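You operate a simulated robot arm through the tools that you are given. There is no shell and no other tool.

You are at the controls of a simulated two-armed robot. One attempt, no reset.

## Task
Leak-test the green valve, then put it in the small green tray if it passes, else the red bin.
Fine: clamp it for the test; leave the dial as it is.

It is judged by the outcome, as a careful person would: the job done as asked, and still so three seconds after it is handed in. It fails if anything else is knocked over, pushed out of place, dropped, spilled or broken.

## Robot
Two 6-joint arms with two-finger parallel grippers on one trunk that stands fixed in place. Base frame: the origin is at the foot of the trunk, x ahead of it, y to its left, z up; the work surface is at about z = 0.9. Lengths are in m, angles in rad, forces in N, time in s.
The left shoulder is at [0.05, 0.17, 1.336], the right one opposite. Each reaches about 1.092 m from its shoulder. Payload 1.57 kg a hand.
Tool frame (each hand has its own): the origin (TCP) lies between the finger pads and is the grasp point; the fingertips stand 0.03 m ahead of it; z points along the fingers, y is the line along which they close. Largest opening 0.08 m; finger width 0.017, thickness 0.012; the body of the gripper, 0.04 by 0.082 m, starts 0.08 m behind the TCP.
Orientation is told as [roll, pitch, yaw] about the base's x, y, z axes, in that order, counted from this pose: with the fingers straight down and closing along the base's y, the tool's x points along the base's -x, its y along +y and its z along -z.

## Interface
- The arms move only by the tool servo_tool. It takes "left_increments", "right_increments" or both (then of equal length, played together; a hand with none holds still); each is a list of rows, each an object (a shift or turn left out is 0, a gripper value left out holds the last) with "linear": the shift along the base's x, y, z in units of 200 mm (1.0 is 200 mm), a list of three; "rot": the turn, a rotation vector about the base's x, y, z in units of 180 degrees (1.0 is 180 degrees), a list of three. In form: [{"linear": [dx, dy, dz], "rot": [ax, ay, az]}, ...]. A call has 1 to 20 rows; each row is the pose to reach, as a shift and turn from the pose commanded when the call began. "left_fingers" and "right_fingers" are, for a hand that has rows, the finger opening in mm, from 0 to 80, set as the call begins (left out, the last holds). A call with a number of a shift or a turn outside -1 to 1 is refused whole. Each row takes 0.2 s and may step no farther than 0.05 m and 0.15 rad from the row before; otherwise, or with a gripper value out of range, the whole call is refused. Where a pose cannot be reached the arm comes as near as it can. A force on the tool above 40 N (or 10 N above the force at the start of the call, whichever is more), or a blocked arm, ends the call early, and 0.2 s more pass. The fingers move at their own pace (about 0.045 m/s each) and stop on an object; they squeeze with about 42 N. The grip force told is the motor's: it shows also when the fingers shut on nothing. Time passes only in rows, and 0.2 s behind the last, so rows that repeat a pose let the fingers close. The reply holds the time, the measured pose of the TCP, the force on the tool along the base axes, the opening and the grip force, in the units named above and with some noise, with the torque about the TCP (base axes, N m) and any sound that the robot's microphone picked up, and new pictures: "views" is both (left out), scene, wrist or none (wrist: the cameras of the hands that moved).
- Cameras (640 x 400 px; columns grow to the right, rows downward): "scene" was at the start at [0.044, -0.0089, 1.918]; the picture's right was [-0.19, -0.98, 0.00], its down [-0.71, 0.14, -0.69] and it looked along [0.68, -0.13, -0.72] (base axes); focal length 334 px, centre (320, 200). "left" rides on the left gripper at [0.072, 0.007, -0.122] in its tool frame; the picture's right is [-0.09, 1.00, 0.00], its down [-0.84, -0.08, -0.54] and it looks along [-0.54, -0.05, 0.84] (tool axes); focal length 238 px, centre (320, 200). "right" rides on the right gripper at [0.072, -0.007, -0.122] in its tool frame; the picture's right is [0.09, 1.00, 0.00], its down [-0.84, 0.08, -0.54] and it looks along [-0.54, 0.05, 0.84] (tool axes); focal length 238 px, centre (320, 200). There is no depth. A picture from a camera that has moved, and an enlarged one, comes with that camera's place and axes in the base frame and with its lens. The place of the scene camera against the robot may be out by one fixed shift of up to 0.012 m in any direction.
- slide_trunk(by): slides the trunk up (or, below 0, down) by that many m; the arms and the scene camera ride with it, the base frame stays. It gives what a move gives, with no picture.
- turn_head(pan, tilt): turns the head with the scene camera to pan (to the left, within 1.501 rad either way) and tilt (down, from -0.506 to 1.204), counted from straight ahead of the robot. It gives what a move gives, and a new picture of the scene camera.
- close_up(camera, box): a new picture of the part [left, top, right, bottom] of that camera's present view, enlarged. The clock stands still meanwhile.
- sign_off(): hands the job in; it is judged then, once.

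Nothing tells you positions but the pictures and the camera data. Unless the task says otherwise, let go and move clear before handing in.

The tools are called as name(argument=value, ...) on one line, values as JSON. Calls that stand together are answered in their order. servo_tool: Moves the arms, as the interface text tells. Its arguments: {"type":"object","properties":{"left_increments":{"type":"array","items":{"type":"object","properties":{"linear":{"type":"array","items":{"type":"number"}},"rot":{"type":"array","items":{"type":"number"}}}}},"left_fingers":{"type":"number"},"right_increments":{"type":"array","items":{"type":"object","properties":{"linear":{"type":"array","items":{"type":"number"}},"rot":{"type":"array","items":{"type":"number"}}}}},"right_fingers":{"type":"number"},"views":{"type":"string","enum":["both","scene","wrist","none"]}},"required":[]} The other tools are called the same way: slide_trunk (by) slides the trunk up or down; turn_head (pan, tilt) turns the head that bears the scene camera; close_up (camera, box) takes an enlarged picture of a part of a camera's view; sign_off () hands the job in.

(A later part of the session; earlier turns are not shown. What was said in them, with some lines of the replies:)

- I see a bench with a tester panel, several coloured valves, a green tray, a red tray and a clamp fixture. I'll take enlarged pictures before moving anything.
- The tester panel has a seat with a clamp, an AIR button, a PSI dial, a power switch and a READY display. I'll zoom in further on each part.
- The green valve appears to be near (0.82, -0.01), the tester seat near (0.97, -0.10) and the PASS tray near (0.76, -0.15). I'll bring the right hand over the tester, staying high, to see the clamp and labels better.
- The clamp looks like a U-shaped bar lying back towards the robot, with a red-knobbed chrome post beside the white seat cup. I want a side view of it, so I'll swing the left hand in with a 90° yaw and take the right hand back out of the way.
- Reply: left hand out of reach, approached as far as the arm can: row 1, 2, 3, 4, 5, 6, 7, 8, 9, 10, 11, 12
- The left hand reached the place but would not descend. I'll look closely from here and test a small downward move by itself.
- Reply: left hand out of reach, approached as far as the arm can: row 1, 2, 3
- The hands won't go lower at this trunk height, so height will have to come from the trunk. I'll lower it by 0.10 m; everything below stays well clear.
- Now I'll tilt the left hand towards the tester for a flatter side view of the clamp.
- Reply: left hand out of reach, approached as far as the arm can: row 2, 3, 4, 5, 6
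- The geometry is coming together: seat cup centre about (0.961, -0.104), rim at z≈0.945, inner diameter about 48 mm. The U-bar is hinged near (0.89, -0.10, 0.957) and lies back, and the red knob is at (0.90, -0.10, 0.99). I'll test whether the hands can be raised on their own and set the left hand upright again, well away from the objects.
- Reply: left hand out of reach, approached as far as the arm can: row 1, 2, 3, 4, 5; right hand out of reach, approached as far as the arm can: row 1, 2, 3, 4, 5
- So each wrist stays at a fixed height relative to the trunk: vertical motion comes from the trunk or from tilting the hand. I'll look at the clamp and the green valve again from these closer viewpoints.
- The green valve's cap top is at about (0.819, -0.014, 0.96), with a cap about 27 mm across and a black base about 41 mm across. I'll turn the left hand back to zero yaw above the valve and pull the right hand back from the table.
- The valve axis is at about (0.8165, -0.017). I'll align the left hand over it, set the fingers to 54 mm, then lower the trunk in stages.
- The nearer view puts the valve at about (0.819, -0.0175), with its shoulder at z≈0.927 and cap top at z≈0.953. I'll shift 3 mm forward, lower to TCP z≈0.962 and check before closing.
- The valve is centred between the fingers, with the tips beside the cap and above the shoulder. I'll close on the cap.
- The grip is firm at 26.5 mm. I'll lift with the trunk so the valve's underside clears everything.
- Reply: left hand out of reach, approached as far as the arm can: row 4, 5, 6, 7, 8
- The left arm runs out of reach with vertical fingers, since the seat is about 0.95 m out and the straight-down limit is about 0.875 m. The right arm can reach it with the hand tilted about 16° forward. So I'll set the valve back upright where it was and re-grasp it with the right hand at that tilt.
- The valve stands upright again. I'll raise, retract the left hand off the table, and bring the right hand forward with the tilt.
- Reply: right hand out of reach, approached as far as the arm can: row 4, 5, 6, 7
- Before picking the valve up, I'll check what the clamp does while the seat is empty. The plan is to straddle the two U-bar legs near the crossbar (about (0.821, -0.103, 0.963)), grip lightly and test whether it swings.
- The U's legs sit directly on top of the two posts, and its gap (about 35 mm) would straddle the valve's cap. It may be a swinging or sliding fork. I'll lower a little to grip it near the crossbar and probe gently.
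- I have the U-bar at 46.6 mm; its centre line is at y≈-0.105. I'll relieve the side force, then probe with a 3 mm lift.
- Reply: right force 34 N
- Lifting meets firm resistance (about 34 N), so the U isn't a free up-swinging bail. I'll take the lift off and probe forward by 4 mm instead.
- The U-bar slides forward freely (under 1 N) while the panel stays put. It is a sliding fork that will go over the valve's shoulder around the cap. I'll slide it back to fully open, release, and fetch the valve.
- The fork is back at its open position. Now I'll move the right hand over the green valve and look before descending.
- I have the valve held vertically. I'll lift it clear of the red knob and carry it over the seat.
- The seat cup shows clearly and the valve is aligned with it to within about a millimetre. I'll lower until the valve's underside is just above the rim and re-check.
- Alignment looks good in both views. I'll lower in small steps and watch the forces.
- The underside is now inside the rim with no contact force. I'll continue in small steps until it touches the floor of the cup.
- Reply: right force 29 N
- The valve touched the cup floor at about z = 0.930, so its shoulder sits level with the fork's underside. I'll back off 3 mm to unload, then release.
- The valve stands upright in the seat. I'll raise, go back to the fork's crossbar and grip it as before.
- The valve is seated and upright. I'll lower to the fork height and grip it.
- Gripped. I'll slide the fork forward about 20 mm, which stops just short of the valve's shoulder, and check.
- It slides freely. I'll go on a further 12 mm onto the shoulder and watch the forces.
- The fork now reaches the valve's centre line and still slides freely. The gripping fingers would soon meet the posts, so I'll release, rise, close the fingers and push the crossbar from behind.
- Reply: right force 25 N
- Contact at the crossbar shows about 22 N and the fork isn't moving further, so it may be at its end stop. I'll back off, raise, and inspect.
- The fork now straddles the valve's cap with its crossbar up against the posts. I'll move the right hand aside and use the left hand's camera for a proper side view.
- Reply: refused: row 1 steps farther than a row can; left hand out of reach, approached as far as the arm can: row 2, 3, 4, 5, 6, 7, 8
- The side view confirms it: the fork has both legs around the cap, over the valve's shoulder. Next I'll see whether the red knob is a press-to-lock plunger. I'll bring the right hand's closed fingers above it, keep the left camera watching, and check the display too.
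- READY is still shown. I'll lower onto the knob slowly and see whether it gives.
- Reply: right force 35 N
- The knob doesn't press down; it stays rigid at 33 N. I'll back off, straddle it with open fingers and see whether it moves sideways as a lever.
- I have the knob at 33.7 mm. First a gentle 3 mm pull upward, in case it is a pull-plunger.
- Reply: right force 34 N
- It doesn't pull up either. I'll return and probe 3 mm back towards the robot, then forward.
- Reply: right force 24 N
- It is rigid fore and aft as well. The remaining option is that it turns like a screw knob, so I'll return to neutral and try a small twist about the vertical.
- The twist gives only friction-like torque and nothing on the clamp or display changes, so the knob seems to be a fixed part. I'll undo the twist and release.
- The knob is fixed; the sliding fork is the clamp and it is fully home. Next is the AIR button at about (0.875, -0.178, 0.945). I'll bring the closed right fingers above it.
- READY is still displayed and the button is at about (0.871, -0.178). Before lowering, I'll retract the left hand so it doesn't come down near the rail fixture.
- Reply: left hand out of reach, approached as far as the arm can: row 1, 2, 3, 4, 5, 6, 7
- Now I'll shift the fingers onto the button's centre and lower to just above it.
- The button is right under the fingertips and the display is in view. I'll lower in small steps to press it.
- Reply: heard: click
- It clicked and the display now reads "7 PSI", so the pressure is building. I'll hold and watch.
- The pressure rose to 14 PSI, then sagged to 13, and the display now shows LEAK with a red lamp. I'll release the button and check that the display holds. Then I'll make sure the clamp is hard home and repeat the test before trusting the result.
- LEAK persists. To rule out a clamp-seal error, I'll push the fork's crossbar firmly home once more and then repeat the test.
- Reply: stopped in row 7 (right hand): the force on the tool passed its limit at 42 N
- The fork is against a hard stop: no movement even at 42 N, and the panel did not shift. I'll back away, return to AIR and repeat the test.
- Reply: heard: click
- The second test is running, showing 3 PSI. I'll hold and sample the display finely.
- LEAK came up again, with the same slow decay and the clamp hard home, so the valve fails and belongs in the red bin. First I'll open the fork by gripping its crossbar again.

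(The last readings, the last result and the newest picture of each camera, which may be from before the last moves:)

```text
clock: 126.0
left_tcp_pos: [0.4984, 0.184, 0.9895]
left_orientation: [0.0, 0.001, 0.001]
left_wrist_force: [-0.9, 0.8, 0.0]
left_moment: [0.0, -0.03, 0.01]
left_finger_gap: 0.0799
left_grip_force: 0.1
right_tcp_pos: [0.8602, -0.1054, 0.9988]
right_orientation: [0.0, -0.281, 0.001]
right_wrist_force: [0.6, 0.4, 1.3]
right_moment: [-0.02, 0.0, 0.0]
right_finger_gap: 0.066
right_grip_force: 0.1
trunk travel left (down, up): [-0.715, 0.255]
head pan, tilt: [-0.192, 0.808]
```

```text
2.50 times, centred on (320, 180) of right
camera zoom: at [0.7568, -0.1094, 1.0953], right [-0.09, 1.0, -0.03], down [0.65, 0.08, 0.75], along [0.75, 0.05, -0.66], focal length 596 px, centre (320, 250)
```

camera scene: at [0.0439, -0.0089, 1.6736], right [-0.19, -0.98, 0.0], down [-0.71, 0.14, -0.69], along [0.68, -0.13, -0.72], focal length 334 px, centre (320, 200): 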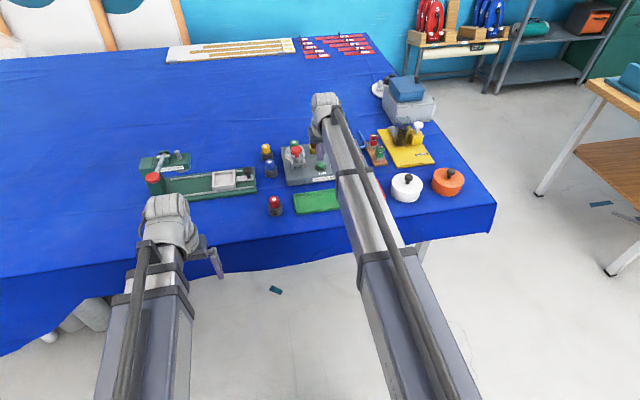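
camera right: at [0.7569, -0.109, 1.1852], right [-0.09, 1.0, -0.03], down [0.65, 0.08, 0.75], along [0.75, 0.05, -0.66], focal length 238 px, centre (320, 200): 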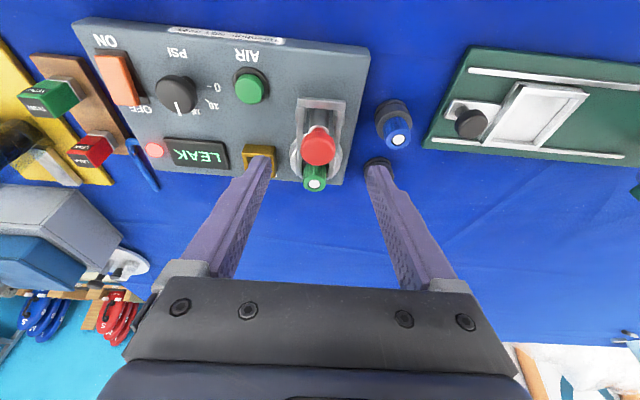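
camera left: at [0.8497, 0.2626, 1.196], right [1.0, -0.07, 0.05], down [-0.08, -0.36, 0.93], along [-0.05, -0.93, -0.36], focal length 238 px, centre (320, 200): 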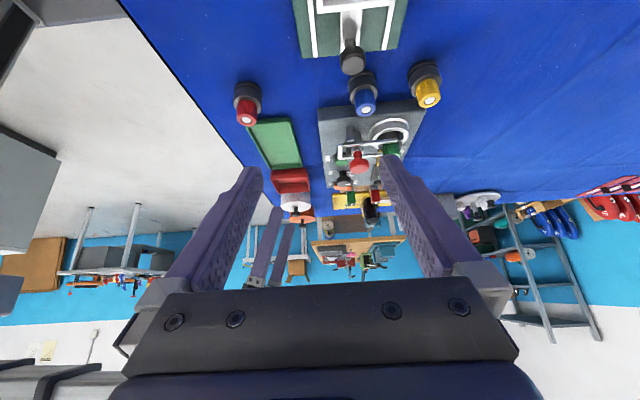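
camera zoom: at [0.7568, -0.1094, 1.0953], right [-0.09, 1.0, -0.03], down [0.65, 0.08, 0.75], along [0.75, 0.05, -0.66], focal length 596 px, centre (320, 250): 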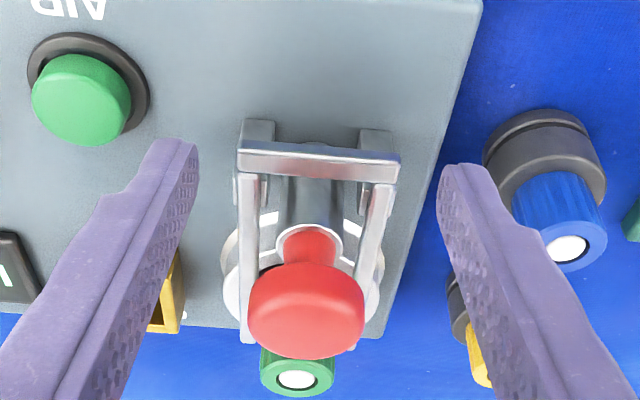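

slide_trunk(by=-0.0185)

servo_tool(right_increments=[{"linear": [0, 0, 0]}, {"linear": [0, 0, 0]}, {"linear": [0, 0, 0]}, {"linear": [0, 0, 0]}], right_fingers=42, views="wrist")

close_up(camera="right", box=[240, 120, 400, 280])

```text
clock: 126.7
left_tcp_pos: [0.4975, 0.1835, 0.9723]
left_orientation: [0.0, 0.001, -0.001]
left_wrist_force: [1.1, -0.6, 0.0]
left_moment: [-0.01, -0.01, -0.02]
left_finger_gap: 0.0801
left_grip_force: 0.1
right_tcp_pos: [0.861, -0.105, 0.9804]
right_orientation: [-0.001, -0.283, 0.001]
right_wrist_force: [-0.4, 0.9, 0.8]
right_moment: [0.02, 0.02, -0.03]
right_finger_gap: 0.0661
right_grip_force: 0.1
trunk travel left (down, up): [-0.697, 0.273]
head pan, tilt: [-0.192, 0.808]
```

```text
clock: 127.7
left_tcp_pos: [0.4992, 0.184, 0.9702]
left_orientation: [-0.002, 0.001, 0.0]
left_wrist_force: [0.4, 1.0, 0.4]
left_moment: [-0.01, 0.01, -0.01]
left_finger_gap: 0.08
left_grip_force: 0.1
right_tcp_pos: [0.8609, -0.1049, 0.9801]
right_orientation: [0.0, -0.281, 0.001]
right_wrist_force: [0.0, -2.5, -0.8]
right_moment: [-0.1, 0.06, -0.1]
right_finger_gap: 0.0464
right_grip_force: 39.9
trunk travel left (down, up): [-0.697, 0.273]
head pan, tilt: [-0.192, 0.808]
camera right: at [0.7569, -0.1099, 1.0766], right [-0.09, 1.0, -0.03], down [0.65, 0.08, 0.75], along [0.75, 0.05, -0.66], focal length 238 px, centre (320, 200)
```

right: 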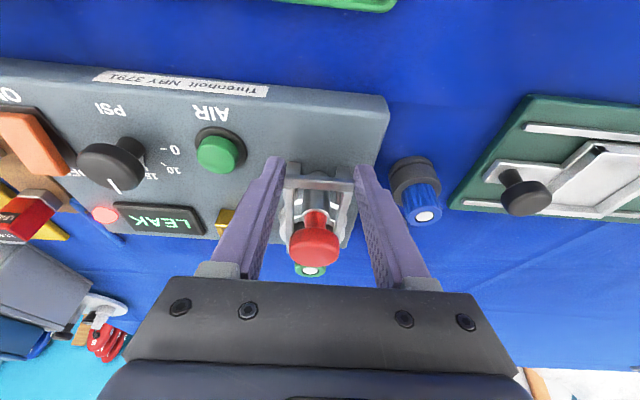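

```text
2.50 times, centred on (320, 200) of right
camera zoom: at [0.7569, -0.1099, 1.0766], right [-0.09, 1.0, -0.03], down [0.65, 0.08, 0.75], along [0.75, 0.05, -0.66], focal length 596 px, centre (320, 200)
```

zoom: 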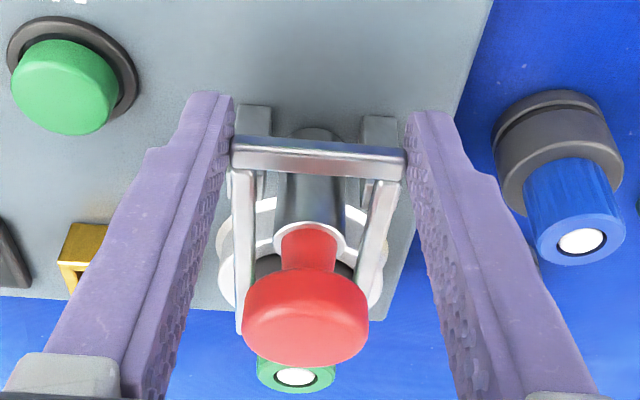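

servo_tool(right_increments=[{"linear": [-0.04, 0, 0]}, {"linear": [-0.08, 0, 0]}, {"linear": [-0.12, 0, 0]}, {"linear": [-0.16, 0, 0]}, {"linear": [-0.2, 0, 0]}, {"linear": [-0.225, 0, 0]}, {"linear": [-0.235, 0, 0]}, {"linear": [-0.235, 0, 0]}], views="wrist")

close_up(camera="right", box=[240, 120, 400, 280])

```text
clock: 129.5
left_tcp_pos: [0.4993, 0.1826, 0.9722]
left_orientation: [0.0, 0.001, 0.001]
left_wrist_force: [0.3, 0.5, -0.6]
left_moment: [-0.02, -0.01, 0.01]
left_finger_gap: 0.0799
left_grip_force: 0.1
right_tcp_pos: [0.8137, -0.1055, 0.9801]
right_orientation: [0.0, -0.281, 0.001]
right_wrist_force: [0.6, -5.6, -0.2]
right_moment: [-0.21, -0.12, -0.08]
right_finger_gap: 0.0465
right_grip_force: 44.7
trunk travel left (down, up): [-0.697, 0.273]
head pan, tilt: [-0.192, 0.808]
camera right: at [0.7101, -0.1099, 1.0766], right [-0.09, 1.0, -0.03], down [0.65, 0.08, 0.75], along [0.75, 0.05, -0.66], focal length 238 px, centre (320, 200)
```

right: 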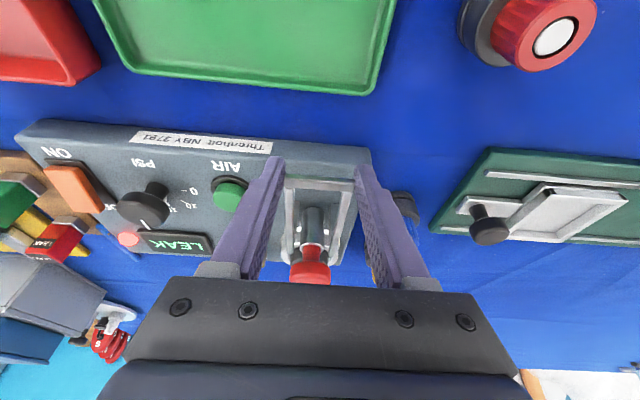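

```text
2.50 times, centred on (320, 200) of right
camera zoom: at [0.7101, -0.1099, 1.0766], right [-0.09, 1.0, -0.03], down [0.65, 0.08, 0.75], along [0.75, 0.05, -0.66], focal length 596 px, centre (320, 200)
```

zoom: 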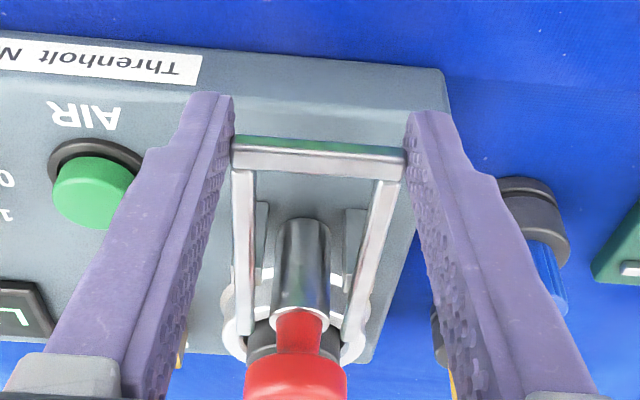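

The fork is back in its open position. I'll release it, rise and go back over the valve.

servo_tool(right_increments=[{"linear": [0, 0, 0]}, {"linear": [0, 0, 0]}, {"linear": [0, 0, 0]}], right_fingers=66, views="none")

slide_trunk(by=0.115)

servo_tool(right_increments=[{"linear": [0.12, 0, 0]}, {"linear": [0.24, 0, 0]}, {"linear": [0.36, 0, 0]}, {"linear": [0.48, 0, 0]}, {"linear": [0.6, 0, 0]}, {"linear": [0.7, 0, 0]}, {"linear": [0.7, 0, 0]}, {"linear": [0.7, 0, 0]}], right_fingers=54, views="both")

close_up(camera="right", box=[240, 20, 400, 180])

```text
clock: 130.3
left_tcp_pos: [0.4974, 0.1839, 0.9707]
left_orientation: [0.001, -0.002, -0.001]
left_wrist_force: [-0.3, 0.0, -0.5]
left_moment: [-0.03, 0.04, 0.01]
left_finger_gap: 0.0801
left_grip_force: 0.1
right_tcp_pos: [0.8136, -0.1029, 0.9801]
right_orientation: [-0.002, -0.281, -0.002]
right_wrist_force: [0.0, 0.0, 0.6]
right_moment: [0.04, 0.03, 0.0]
right_finger_gap: 0.0659
right_grip_force: 0.0
trunk travel left (down, up): [-0.697, 0.273]
head pan, tilt: [-0.192, 0.808]
```

```text
clock: 131.8
left_tcp_pos: [0.4988, 0.1844, 1.0855]
left_orientation: [0.001, 0.0, 0.001]
left_wrist_force: [0.2, 0.5, 0.3]
left_moment: [-0.02, -0.01, -0.01]
left_finger_gap: 0.0801
left_grip_force: 0.0
right_tcp_pos: [0.8139, -0.1049, 1.0949]
right_orientation: [0.0, -0.28, 0.0]
right_wrist_force: [1.0, 1.2, -0.4]
right_moment: [0.0, 0.0, 0.0]
right_finger_gap: 0.066
right_grip_force: 0.1
trunk travel left (down, up): [-0.812, 0.158]
head pan, tilt: [-0.192, 0.808]
```

```text
clock: 133.6
left_tcp_pos: [0.4994, 0.1839, 1.087]
left_orientation: [-0.001, 0.0, -0.001]
left_wrist_force: [0.4, -0.5, -0.1]
left_moment: [0.02, 0.0, -0.02]
left_finger_gap: 0.0797
left_grip_force: 0.1
right_tcp_pos: [0.9539, -0.1031, 1.0945]
right_orientation: [0.0, -0.282, 0.001]
right_wrist_force: [0.4, 0.4, -0.4]
right_moment: [0.03, -0.03, 0.0]
right_finger_gap: 0.0541
right_grip_force: 0.1
trunk travel left (down, up): [-0.812, 0.158]
head pan, tilt: [-0.192, 0.808]
camera scene: at [0.0442, -0.0089, 1.778], right [-0.19, -0.98, 0.0], down [-0.71, 0.14, -0.69], along [0.68, -0.13, -0.72], focal length 334 px, centre (320, 200)
camera right: at [0.8506, -0.1092, 1.1916], right [-0.09, 1.0, -0.03], down [0.65, 0.08, 0.75], along [0.75, 0.05, -0.66], focal length 238 px, centre (320, 200)
```

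scene: 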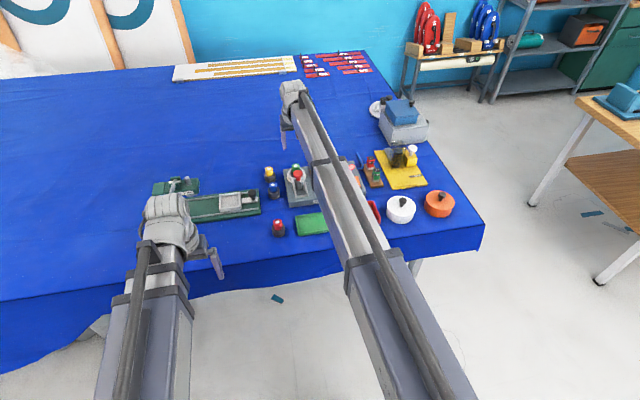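
right: 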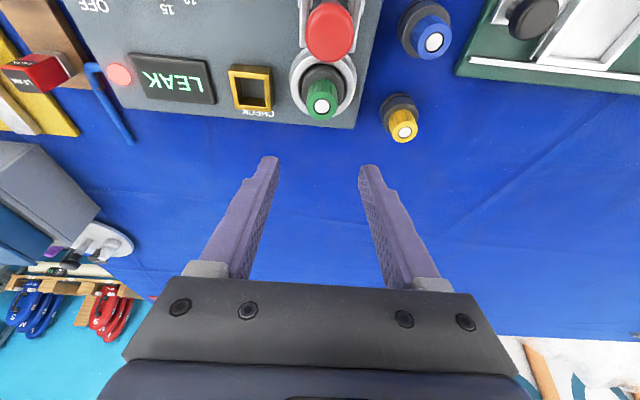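

```text
2.50 times, centred on (320, 100) of right
camera zoom: at [0.8506, -0.1092, 1.1916], right [-0.09, 1.0, -0.03], down [0.65, 0.08, 0.75], along [0.75, 0.05, -0.66], focal length 596 px, centre (320, 450)
```

zoom: 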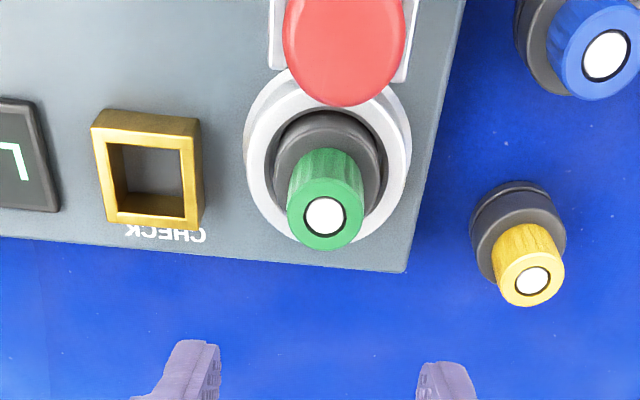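

servo_tool(right_increments=[{"linear": [-0.004, -0.004, 0]}, {"linear": [-0.004, -0.004, 0]}], right_fingers=54, views="none")

slide_trunk(by=-0.08)

close_up(camera="right", box=[240, 60, 400, 220])

```text
clock: 134.2
left_tcp_pos: [0.4977, 0.184, 1.0867]
left_orientation: [-0.001, 0.002, 0.001]
left_wrist_force: [0.2, 0.5, 0.1]
left_moment: [-0.03, -0.03, -0.03]
left_finger_gap: 0.08
left_grip_force: 0.0
right_tcp_pos: [0.9532, -0.106, 1.0949]
right_orientation: [-0.001, -0.282, 0.0]
right_wrist_force: [-0.3, 1.2, 0.9]
right_moment: [0.03, -0.02, 0.01]
right_finger_gap: 0.054
right_grip_force: 0.1
trunk travel left (down, up): [-0.812, 0.158]
head pan, tilt: [-0.192, 0.808]
```

```text
clock: 135.3
left_tcp_pos: [0.4992, 0.184, 1.0068]
left_orientation: [-0.001, 0.0, 0.0]
left_wrist_force: [0.8, -0.5, -0.9]
left_moment: [-0.02, 0.02, 0.0]
left_finger_gap: 0.0798
left_grip_force: 0.0
right_tcp_pos: [0.9528, -0.1061, 1.0152]
right_orientation: [-0.002, -0.279, 0.001]
right_wrist_force: [0.2, -0.6, -1.5]
right_moment: [0.01, -0.02, -0.01]
right_finger_gap: 0.0541
right_grip_force: 0.1
trunk travel left (down, up): [-0.732, 0.238]
head pan, tilt: [-0.192, 0.808]
```

```text
2.50 times, centred on (320, 140) of right
camera zoom: at [0.8494, -0.1101, 1.1118], right [-0.09, 1.0, -0.03], down [0.65, 0.08, 0.75], along [0.75, 0.05, -0.66], focal length 596 px, centre (320, 350)
```

zoom: 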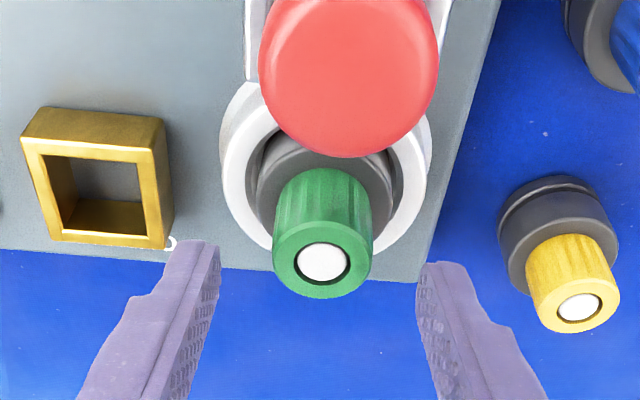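

slide_trunk(by=-0.0215)

servo_tool(right_increments=[{"linear": [0, 0, 0]}, {"linear": [0, 0, 0]}, {"linear": [0, 0, 0]}, {"linear": [0, 0, 0]}, {"linear": [0, 0, 0]}], right_fingers=10, views="wrist")

close_up(camera="right", box=[240, 60, 400, 220])

```text
clock: 136.0
left_tcp_pos: [0.4992, 0.183, 0.9854]
left_orientation: [0.0, -0.001, 0.001]
left_wrist_force: [-0.1, -0.1, -0.5]
left_moment: [-0.01, -0.01, 0.01]
left_finger_gap: 0.0798
left_grip_force: 0.1
right_tcp_pos: [0.9533, -0.104, 0.9931]
right_orientation: [0.0, -0.282, 0.0]
right_wrist_force: [-0.5, 0.3, 0.4]
right_moment: [-0.01, -0.02, -0.01]
right_finger_gap: 0.0538
right_grip_force: 0.0
trunk travel left (down, up): [-0.71, 0.26]
head pan, tilt: [-0.192, 0.808]
```

```text
clock: 137.2
left_tcp_pos: [0.4978, 0.1834, 0.9844]
left_orientation: [0.0, -0.001, 0.001]
left_wrist_force: [0.0, 0.8, -0.4]
left_moment: [0.04, 0.0, 0.0]
left_finger_gap: 0.08
left_grip_force: 0.0
right_tcp_pos: [0.9521, -0.1047, 0.9929]
right_orientation: [0.0, -0.281, 0.001]
right_wrist_force: [0.0, -0.1, 0.7]
right_moment: [-0.05, 0.01, -0.02]
right_finger_gap: 0.0266
right_grip_force: 37.2
trunk travel left (down, up): [-0.71, 0.26]
head pan, tilt: [-0.192, 0.808]
camera right: at [0.8495, -0.1101, 1.0902], right [-0.09, 1.0, -0.03], down [0.65, 0.08, 0.75], along [0.75, 0.05, -0.66], focal length 238 px, centre (320, 200)
```

right: 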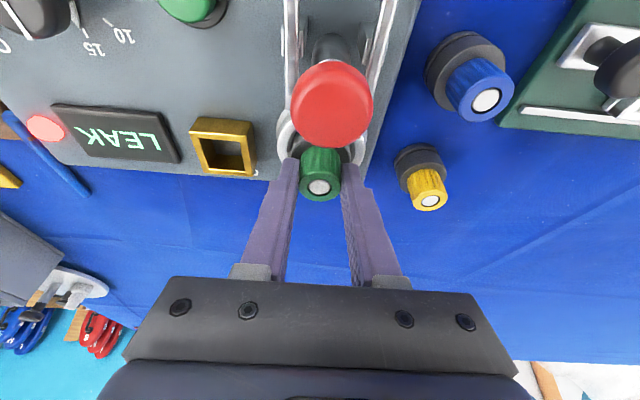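

```text
2.50 times, centred on (320, 140) of right
camera zoom: at [0.8495, -0.1101, 1.0902], right [-0.09, 1.0, -0.03], down [0.65, 0.08, 0.75], along [0.75, 0.05, -0.66], focal length 596 px, centre (320, 350)
```

zoom: 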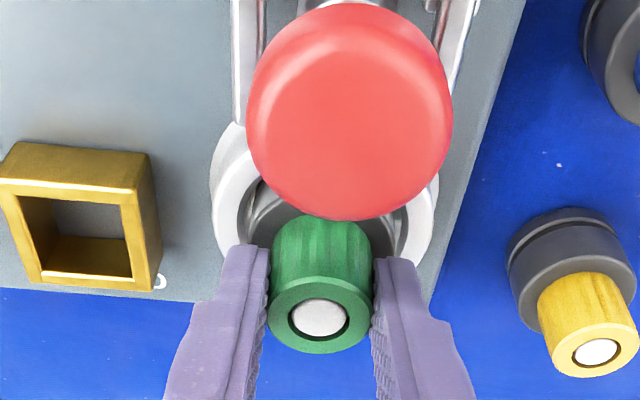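

I have the valve again. I'll lift it straight out of the cup and carry it over the red REJECT bin, centred at about (0.742, -0.304).

slide_trunk(by=0.125)

servo_tool(right_increments=[{"linear": [-0.15, -0.1, 0]}, {"linear": [-0.3, -0.22, 0]}, {"linear": [-0.45, -0.36, 0]}, {"linear": [-0.6, -0.5, 0]}, {"linear": [-0.75, -0.65, 0]}, {"linear": [-0.9, -0.8, 0]}, {"linear": [-1.0, -0.95, 0]}, {"linear": [-1.0, -0.99, 0]}, {"linear": [-1.0, -0.99, 0]}], views="both")

```text
clock: 138.8
left_tcp_pos: [0.499, 0.1841, 1.109]
left_orientation: [-0.001, 0.001, 0.001]
left_wrist_force: [-0.1, -0.9, -0.1]
left_moment: [-0.01, 0.02, -0.02]
left_finger_gap: 0.0802
left_grip_force: 0.0
right_tcp_pos: [0.9536, -0.1037, 1.1187]
right_orientation: [0.001, -0.281, -0.001]
right_wrist_force: [0.7, 0.1, -0.1]
right_moment: [0.01, 0.0, 0.0]
right_finger_gap: 0.0263
right_grip_force: 37.0
trunk travel left (down, up): [-0.835, 0.135]
head pan, tilt: [-0.192, 0.808]
```

```text
clock: 140.8
left_tcp_pos: [0.4986, 0.184, 1.1112]
left_orientation: [-0.002, -0.001, -0.001]
left_wrist_force: [0.7, 1.2, 0.0]
left_moment: [-0.02, 0.0, 0.02]
left_finger_gap: 0.0797
left_grip_force: 0.0
right_tcp_pos: [0.7531, -0.304, 1.1185]
right_orientation: [0.0, -0.28, -0.001]
right_wrist_force: [-0.4, 0.1, -1.0]
right_moment: [0.01, -0.01, 0.02]
right_finger_gap: 0.0264
right_grip_force: 37.5
trunk travel left (down, up): [-0.835, 0.135]
head pan, tilt: [-0.192, 0.808]
camera scene: at [0.0439, -0.0091, 1.8015], right [-0.19, -0.98, 0.0], down [-0.71, 0.14, -0.69], along [0.68, -0.13, -0.72], focal length 334 px, centre (320, 200)
camera right: at [0.649, -0.3089, 1.2152], right [-0.09, 1.0, -0.03], down [0.65, 0.08, 0.75], along [0.75, 0.05, -0.66], focal length 238 px, centre (320, 200)
```

scene: 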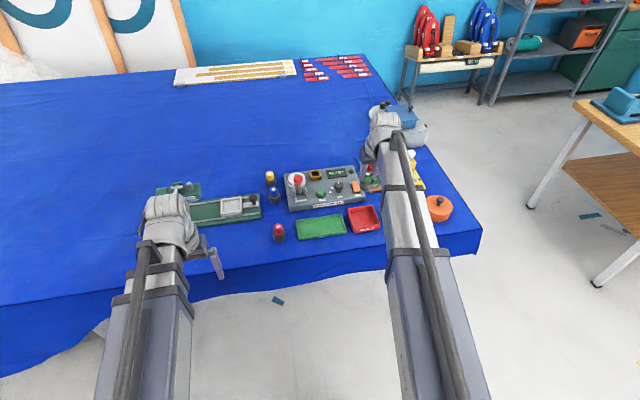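
right: 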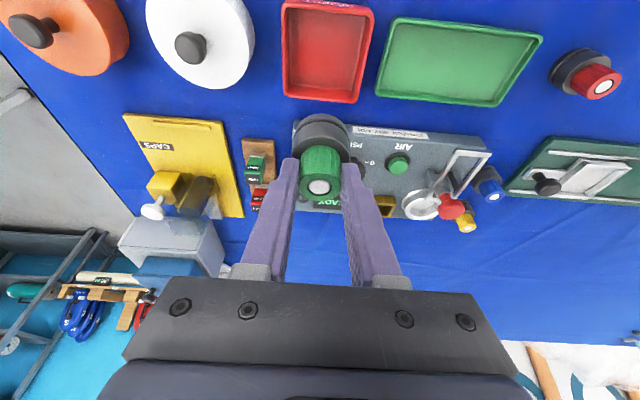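

The bin's centre measures (0.7425, -0.302). I'll shift the valve over it and lower in stages.

servo_tool(right_increments=[{"linear": [-0.0675, 0, 0]}, {"linear": [-0.0675, 0, 0]}, {"linear": [-0.0675, 0, 0]}], views="none")

slide_trunk(by=-0.11)

servo_tool(right_increments=[{"linear": [0, 0, 0]}], views="both")

close_up(camera="right", box=[220, 40, 420, 220])

close_up(camera="scene", box=[320, 150, 420, 230])

```text
clock: 141.6
left_tcp_pos: [0.4984, 0.1829, 1.1106]
left_orientation: [0.0, -0.001, 0.0]
left_wrist_force: [-0.5, 0.7, -0.4]
left_moment: [0.01, -0.01, -0.02]
left_finger_gap: 0.0801
left_grip_force: 0.1
right_tcp_pos: [0.7394, -0.3042, 1.119]
right_orientation: [-0.001, -0.282, 0.0]
right_wrist_force: [0.0, 0.3, -0.8]
right_moment: [0.0, -0.02, 0.01]
right_finger_gap: 0.0266
right_grip_force: 36.9
trunk travel left (down, up): [-0.835, 0.135]
head pan, tilt: [-0.192, 0.808]
```

```text
clock: 143.0
left_tcp_pos: [0.4987, 0.1829, 1.0006]
left_orientation: [0.001, 0.0, 0.0]
left_wrist_force: [0.3, -0.3, 0.3]
left_moment: [0.02, 0.02, 0.01]
left_finger_gap: 0.0799
left_grip_force: 0.1
right_tcp_pos: [0.7389, -0.3044, 1.0089]
right_orientation: [0.0, -0.283, 0.001]
right_wrist_force: [-0.2, 0.0, -0.9]
right_moment: [0.01, -0.01, 0.01]
right_finger_gap: 0.0263
right_grip_force: 37.1
trunk travel left (down, up): [-0.725, 0.245]
head pan, tilt: [-0.192, 0.808]
```

```text
clock: 143.4
left_tcp_pos: [0.4984, 0.1833, 1.0004]
left_orientation: [0.001, 0.002, 0.0]
left_wrist_force: [0.6, -0.1, -0.4]
left_moment: [-0.02, -0.03, -0.03]
left_finger_gap: 0.0799
left_grip_force: 0.0
right_tcp_pos: [0.7387, -0.3042, 1.009]
right_orientation: [0.0, -0.281, 0.0]
right_wrist_force: [0.3, 0.0, -2.0]
right_moment: [0.01, 0.02, 0.0]
right_finger_gap: 0.0263
right_grip_force: 37.6
trunk travel left (down, up): [-0.725, 0.245]
head pan, tilt: [-0.192, 0.808]
camera scene: at [0.044, -0.0089, 1.6916], right [-0.19, -0.98, 0.0], down [-0.71, 0.14, -0.69], along [0.68, -0.13, -0.72], focal length 334 px, centre (320, 200)
camera right: at [0.6357, -0.3089, 1.1052], right [-0.09, 1.0, -0.03], down [0.65, 0.08, 0.75], along [0.75, 0.05, -0.66], focal length 238 px, centre (320, 200)
```

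scene: 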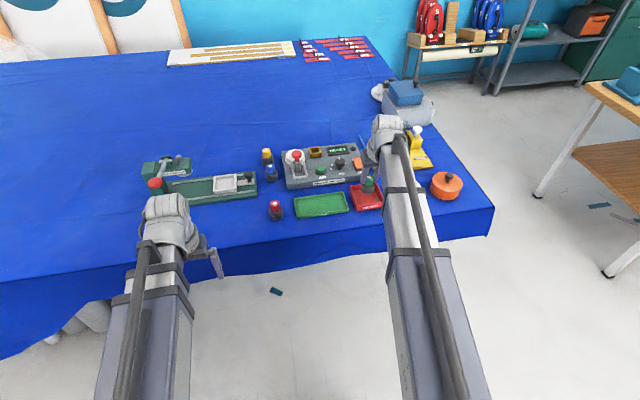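
right: 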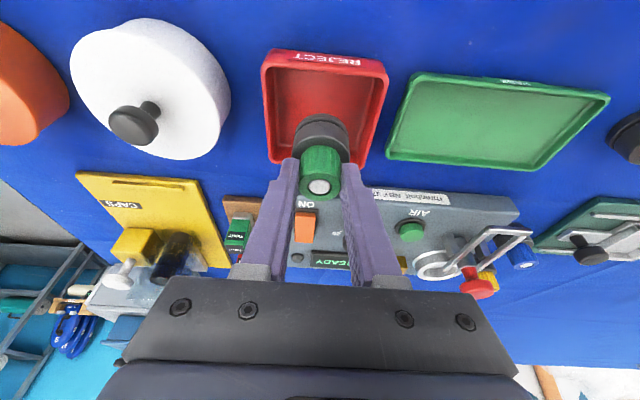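

```text
2.22 times, centred on (320, 130) of right
camera zoom: at [0.6357, -0.3089, 1.1052], right [-0.09, 1.0, -0.03], down [0.65, 0.08, 0.75], along [0.75, 0.05, -0.66], focal length 530 px, centre (320, 356)
```

zoom: 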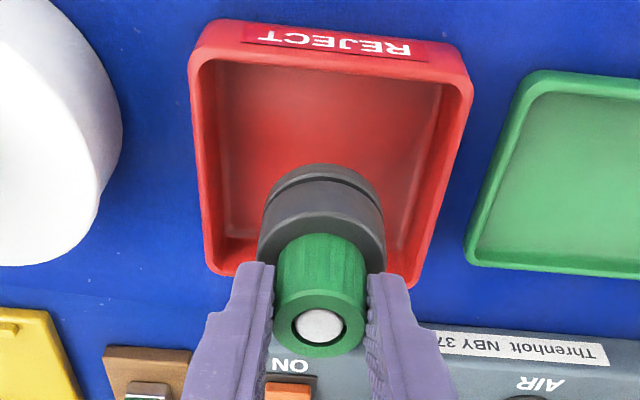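

```text
5.00 times, centred on (370, 190) of scene
camera zoom: at [0.044, -0.0089, 1.6916], right [-0.19, -0.98, 0.0], down [-0.71, 0.14, -0.69], along [0.68, -0.13, -0.72], focal length 1668 px, centre (70, 250)
```

zoom: 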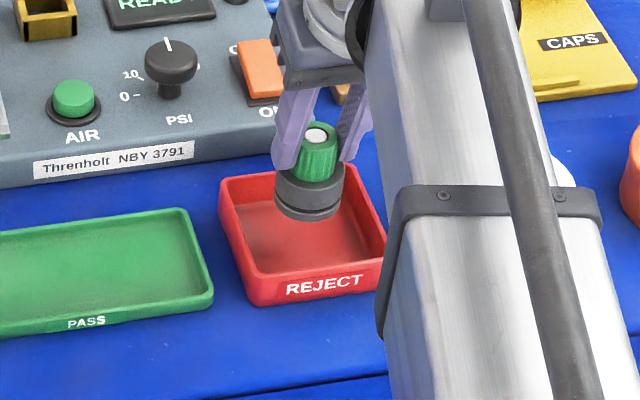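

slide_trunk(by=-0.028)

close_up(camera="right", box=[220, 40, 420, 220])

slide_trunk(by=-0.006)

slide_trunk(by=-0.003)

```text
clock: 144.1
left_tcp_pos: [0.499, 0.1838, 0.9725]
left_orientation: [0.001, 0.0, 0.001]
left_wrist_force: [-0.3, 0.1, 0.6]
left_moment: [-0.04, -0.03, 0.01]
left_finger_gap: 0.0798
left_grip_force: 0.0
right_tcp_pos: [0.7403, -0.3047, 0.9806]
right_orientation: [-0.001, -0.282, 0.001]
right_wrist_force: [0.0, 0.3, -0.9]
right_moment: [0.02, 0.03, 0.0]
right_finger_gap: 0.0264
right_grip_force: 37.1
trunk travel left (down, up): [-0.697, 0.273]
head pan, tilt: [-0.192, 0.808]
```

```text
2.22 times, centred on (320, 130) of right
camera zoom: at [0.6356, -0.3089, 1.0773], right [-0.09, 1.0, -0.03], down [0.65, 0.08, 0.75], along [0.75, 0.05, -0.66], focal length 530 px, centre (320, 356)
```

zoom: 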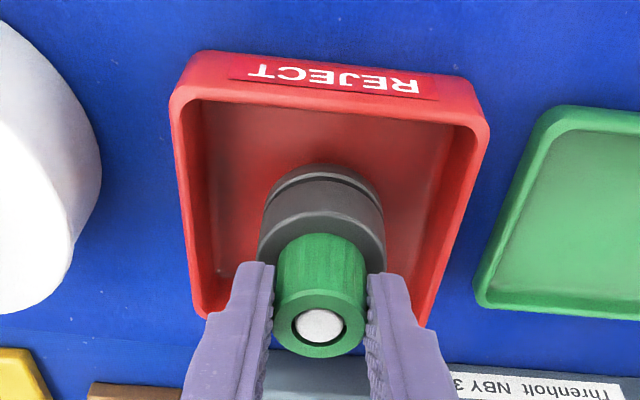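

```text
clock: 144.7
left_tcp_pos: [0.4979, 0.1839, 0.966]
left_orientation: [0.0, -0.001, -0.001]
left_wrist_force: [-0.4, 0.3, 1.0]
left_moment: [0.0, -0.03, 0.01]
left_finger_gap: 0.0801
left_grip_force: 0.0
right_tcp_pos: [0.7393, -0.3047, 0.9753]
right_orientation: [0.0, -0.28, 0.0]
right_wrist_force: [0.1, -0.1, -1.7]
right_moment: [0.04, -0.02, 0.02]
right_finger_gap: 0.0265
right_grip_force: 37.8
trunk travel left (down, up): [-0.691, 0.279]
head pan, tilt: [-0.192, 0.808]
```

```text
clock: 145.2
left_tcp_pos: [0.4995, 0.1837, 0.9623]
left_orientation: [0.001, 0.001, 0.0]
left_wrist_force: [-0.3, 0.0, -0.2]
left_moment: [0.0, 0.0, -0.02]
left_finger_gap: 0.0802
left_grip_force: 0.0
right_tcp_pos: [0.7388, -0.3042, 0.9713]
right_orientation: [0.0, -0.28, -0.001]
right_wrist_force: [-0.7, 0.5, -0.2]
right_moment: [0.01, -0.04, 0.01]
right_finger_gap: 0.0264
right_grip_force: 37.4
trunk travel left (down, up): [-0.688, 0.282]
head pan, tilt: [-0.192, 0.808]
```

slide_trunk(by=-0.002)

slide_trunk(by=-0.002)

```text
clock: 145.7
left_tcp_pos: [0.4991, 0.1825, 0.9605]
left_orientation: [-0.001, 0.0, 0.0]
left_wrist_force: [-0.3, 0.4, -0.3]
left_moment: [0.0, -0.01, -0.01]
left_finger_gap: 0.0801
left_grip_force: 0.0
right_tcp_pos: [0.7386, -0.3015, 0.9696]
right_orientation: [0.001, -0.281, -0.001]
right_wrist_force: [-0.7, -0.1, -1.5]
right_moment: [-0.02, 0.0, 0.0]
right_finger_gap: 0.0262
right_grip_force: 37.7
trunk travel left (down, up): [-0.686, 0.284]
head pan, tilt: [-0.192, 0.808]
```

```text
clock: 146.2
left_tcp_pos: [0.4969, 0.1835, 0.9587]
left_orientation: [-0.001, 0.001, 0.001]
left_wrist_force: [0.2, 0.0, 0.4]
left_moment: [0.0, 0.01, 0.01]
left_finger_gap: 0.0799
left_grip_force: 0.0
right_tcp_pos: [0.7386, -0.3038, 0.968]
right_orientation: [-0.001, -0.28, 0.0]
right_wrist_force: [1.4, -1.1, 8.5]
right_moment: [-0.08, -0.09, 0.02]
right_finger_gap: 0.0264
right_grip_force: 37.1
trunk travel left (down, up): [-0.684, 0.286]
head pan, tilt: [-0.192, 0.808]
```

Contact with the bin floor at 8.5 N. I'll ease off 1 mm and release.

slide_trunk(by=0.001)

servo_tool(right_increments=[{"linear": [0, 0, 0]}, {"linear": [0, 0, 0]}, {"linear": [0, 0, 0]}], right_fingers=48, views="wrist")

close_up(camera="right", box=[220, 60, 420, 240])

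```text
clock: 146.7
left_tcp_pos: [0.4985, 0.1843, 0.96]
left_orientation: [0.001, -0.001, -0.001]
left_wrist_force: [-0.1, -0.6, 0.0]
left_moment: [-0.01, 0.01, 0.04]
left_finger_gap: 0.08
left_grip_force: 0.0
right_tcp_pos: [0.7399, -0.3033, 0.9687]
right_orientation: [0.001, -0.282, 0.001]
right_wrist_force: [-0.5, 0.1, -0.4]
right_moment: [0.0, 0.02, -0.01]
right_finger_gap: 0.0264
right_grip_force: 37.2
trunk travel left (down, up): [-0.685, 0.285]
head pan, tilt: [-0.192, 0.808]
```

```text
clock: 147.5
left_tcp_pos: [0.4991, 0.184, 0.959]
left_orientation: [-0.001, -0.001, 0.001]
left_wrist_force: [0.4, 0.1, -0.4]
left_moment: [-0.02, 0.02, 0.01]
left_finger_gap: 0.0801
left_grip_force: 0.0
right_tcp_pos: [0.7394, -0.3035, 0.9697]
right_orientation: [-0.001, -0.281, 0.001]
right_wrist_force: [0.8, 0.1, 0.2]
right_moment: [0.01, -0.01, 0.0]
right_finger_gap: 0.0482
right_grip_force: 0.2
trunk travel left (down, up): [-0.685, 0.285]
head pan, tilt: [-0.192, 0.808]
camera right: at [0.6357, -0.3089, 1.0652], right [-0.09, 1.0, -0.03], down [0.65, 0.08, 0.75], along [0.75, 0.05, -0.66], focal length 238 px, centre (320, 200)
```

right: 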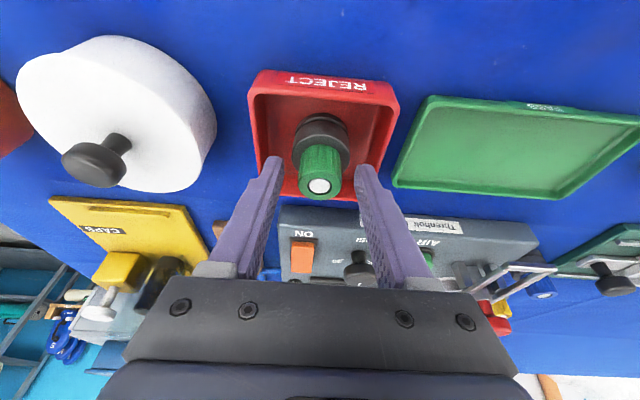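

```text
2.22 times, centred on (320, 150) of right
camera zoom: at [0.6357, -0.3089, 1.0652], right [-0.09, 1.0, -0.03], down [0.65, 0.08, 0.75], along [0.75, 0.05, -0.66], focal length 530 px, centre (320, 311)
```

zoom: 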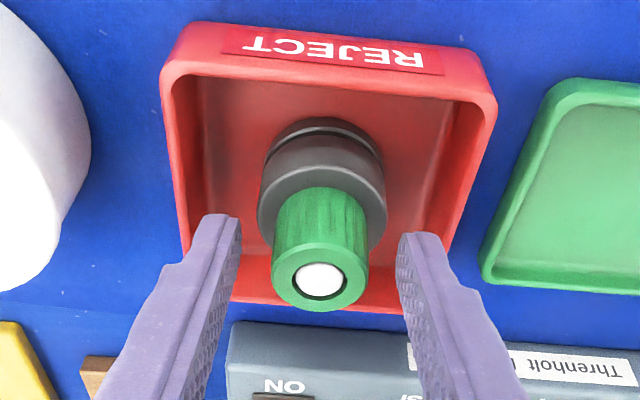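

The valve stands upright in the REJECT bin and is released. I'll raise, retract both hands and check the whole scene.

slide_trunk(by=0.16)

servo_tool(right_increments=[{"linear": [-0.15, -0.05, 0]}, {"linear": [-0.3, -0.1, 0]}, {"linear": [-0.45, -0.15, 0]}, {"linear": [-0.6, -0.2, 0]}, {"linear": [-0.75, -0.25, 0]}, {"linear": [-0.9, -0.3, 0]}, {"linear": [-1.0, -0.35, 0]}, {"linear": [-1.0, -0.35, 0]}], views="both")

close_up(camera="scene", box=[250, 150, 400, 250])

close_up(camera="scene", box=[275, 160, 355, 220])

```text
clock: 149.3
left_tcp_pos: [0.4995, 0.1829, 1.1196]
left_orientation: [0.0, 0.001, 0.0]
left_wrist_force: [0.7, 0.0, -0.1]
left_moment: [0.02, -0.04, 0.02]
left_finger_gap: 0.0801
left_grip_force: 0.1
right_tcp_pos: [0.7388, -0.3032, 1.1282]
right_orientation: [0.001, -0.281, 0.0]
right_wrist_force: [0.0, -0.5, -0.3]
right_moment: [-0.01, 0.01, 0.03]
right_finger_gap: 0.0481
right_grip_force: 0.1
trunk travel left (down, up): [-0.845, 0.125]
head pan, tilt: [-0.192, 0.808]
```

```text
clock: 151.2
left_tcp_pos: [0.4984, 0.1831, 1.1199]
left_orientation: [0.0, 0.001, 0.001]
left_wrist_force: [-0.6, 0.2, -0.5]
left_moment: [-0.01, -0.02, 0.02]
left_finger_gap: 0.0799
left_grip_force: 0.0
right_tcp_pos: [0.5388, -0.3739, 1.1287]
right_orientation: [0.0, -0.28, 0.0]
right_wrist_force: [0.1, -0.6, -0.3]
right_moment: [0.02, -0.01, 0.01]
right_finger_gap: 0.0481
right_grip_force: 0.1
trunk travel left (down, up): [-0.845, 0.125]
head pan, tilt: [-0.192, 0.808]
camera scene: at [0.0442, -0.0088, 1.8115], right [-0.19, -0.98, 0.0], down [-0.71, 0.14, -0.69], along [0.68, -0.13, -0.72], focal length 334 px, centre (320, 200)
camera right: at [0.4356, -0.379, 1.2252], right [-0.09, 1.0, -0.03], down [0.65, 0.08, 0.75], along [0.75, 0.05, -0.66], focal length 238 px, centre (320, 200)
```

scene: 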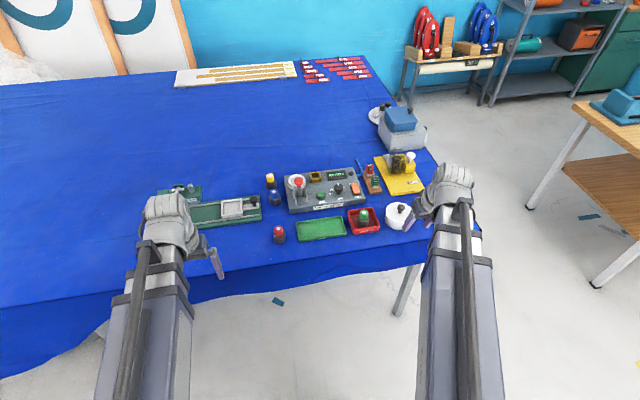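
right: 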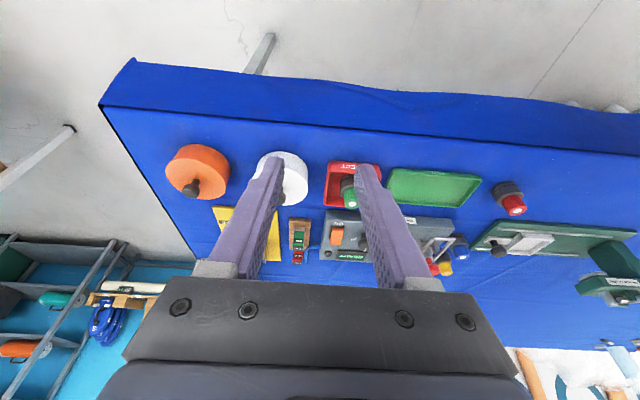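

```text
4.00 times, centred on (325, 200) of scene
camera zoom: at [0.0442, -0.0088, 1.8115], right [-0.19, -0.98, 0.0], down [-0.71, 0.14, -0.69], along [0.68, -0.13, -0.72], focal length 1334 px, centre (300, 200)
```

zoom: 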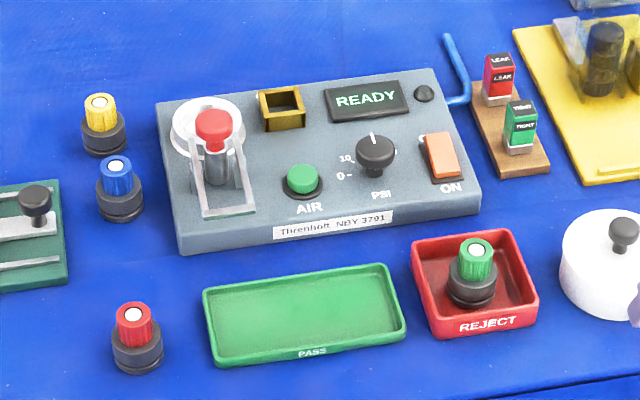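

```text
6.67 times, centred on (315, 190) of scene
camera zoom: at [0.0442, -0.0088, 1.8115], right [-0.19, -0.98, 0.0], down [-0.71, 0.14, -0.69], along [0.68, -0.13, -0.72], focal length 2223 px, centre (353, 267)
```

zoom: 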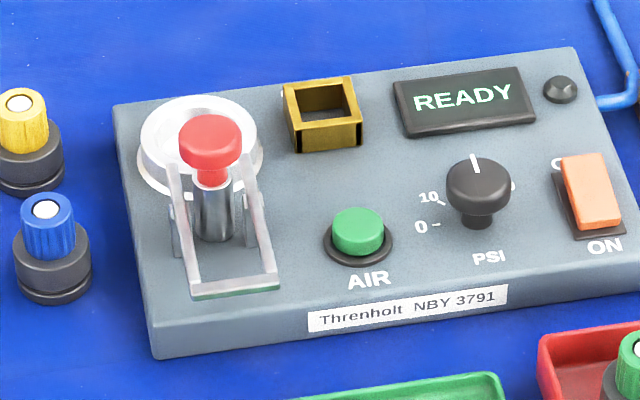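

Everything is in place: the green valve stands upright in the REJECT bin, the clamp is open, the display is back to READY, the dial is untouched, and the other valves, trays and masters are where they were. The clamped test read LEAK twice, so I'm handing the job in.

sign_off()

```text
The job is handed in.
```

The green valve failed its leak test, so I put it in the red REJECT bin, where it stands upright, and handed the job in.

- **Test:** With the valve clamped, I ran the test twice. Both times the pressure rose to about 14 PSI, dropped steadily, and the display showed LEAK with the red lamp on.
- **Clamp:** The clamp is the sliding U-shaped fork. Before the second run I pushed it against its end stop, and it didn't move even at 42 N. I pressed, pulled and twisted the red knob beside it gently, and it did not move, so I treated it as a fixed part.
- **Not checked:** I did not use the LEAK and TIGHT reference blocks in the CHECK socket. The result relies on the tester itself reading correctly.
- **How I left it:** The clamp is open again, the display is back to READY, and I did not touch the dial. The other valves and trays look to be where they were, and both hands are clear of the table.
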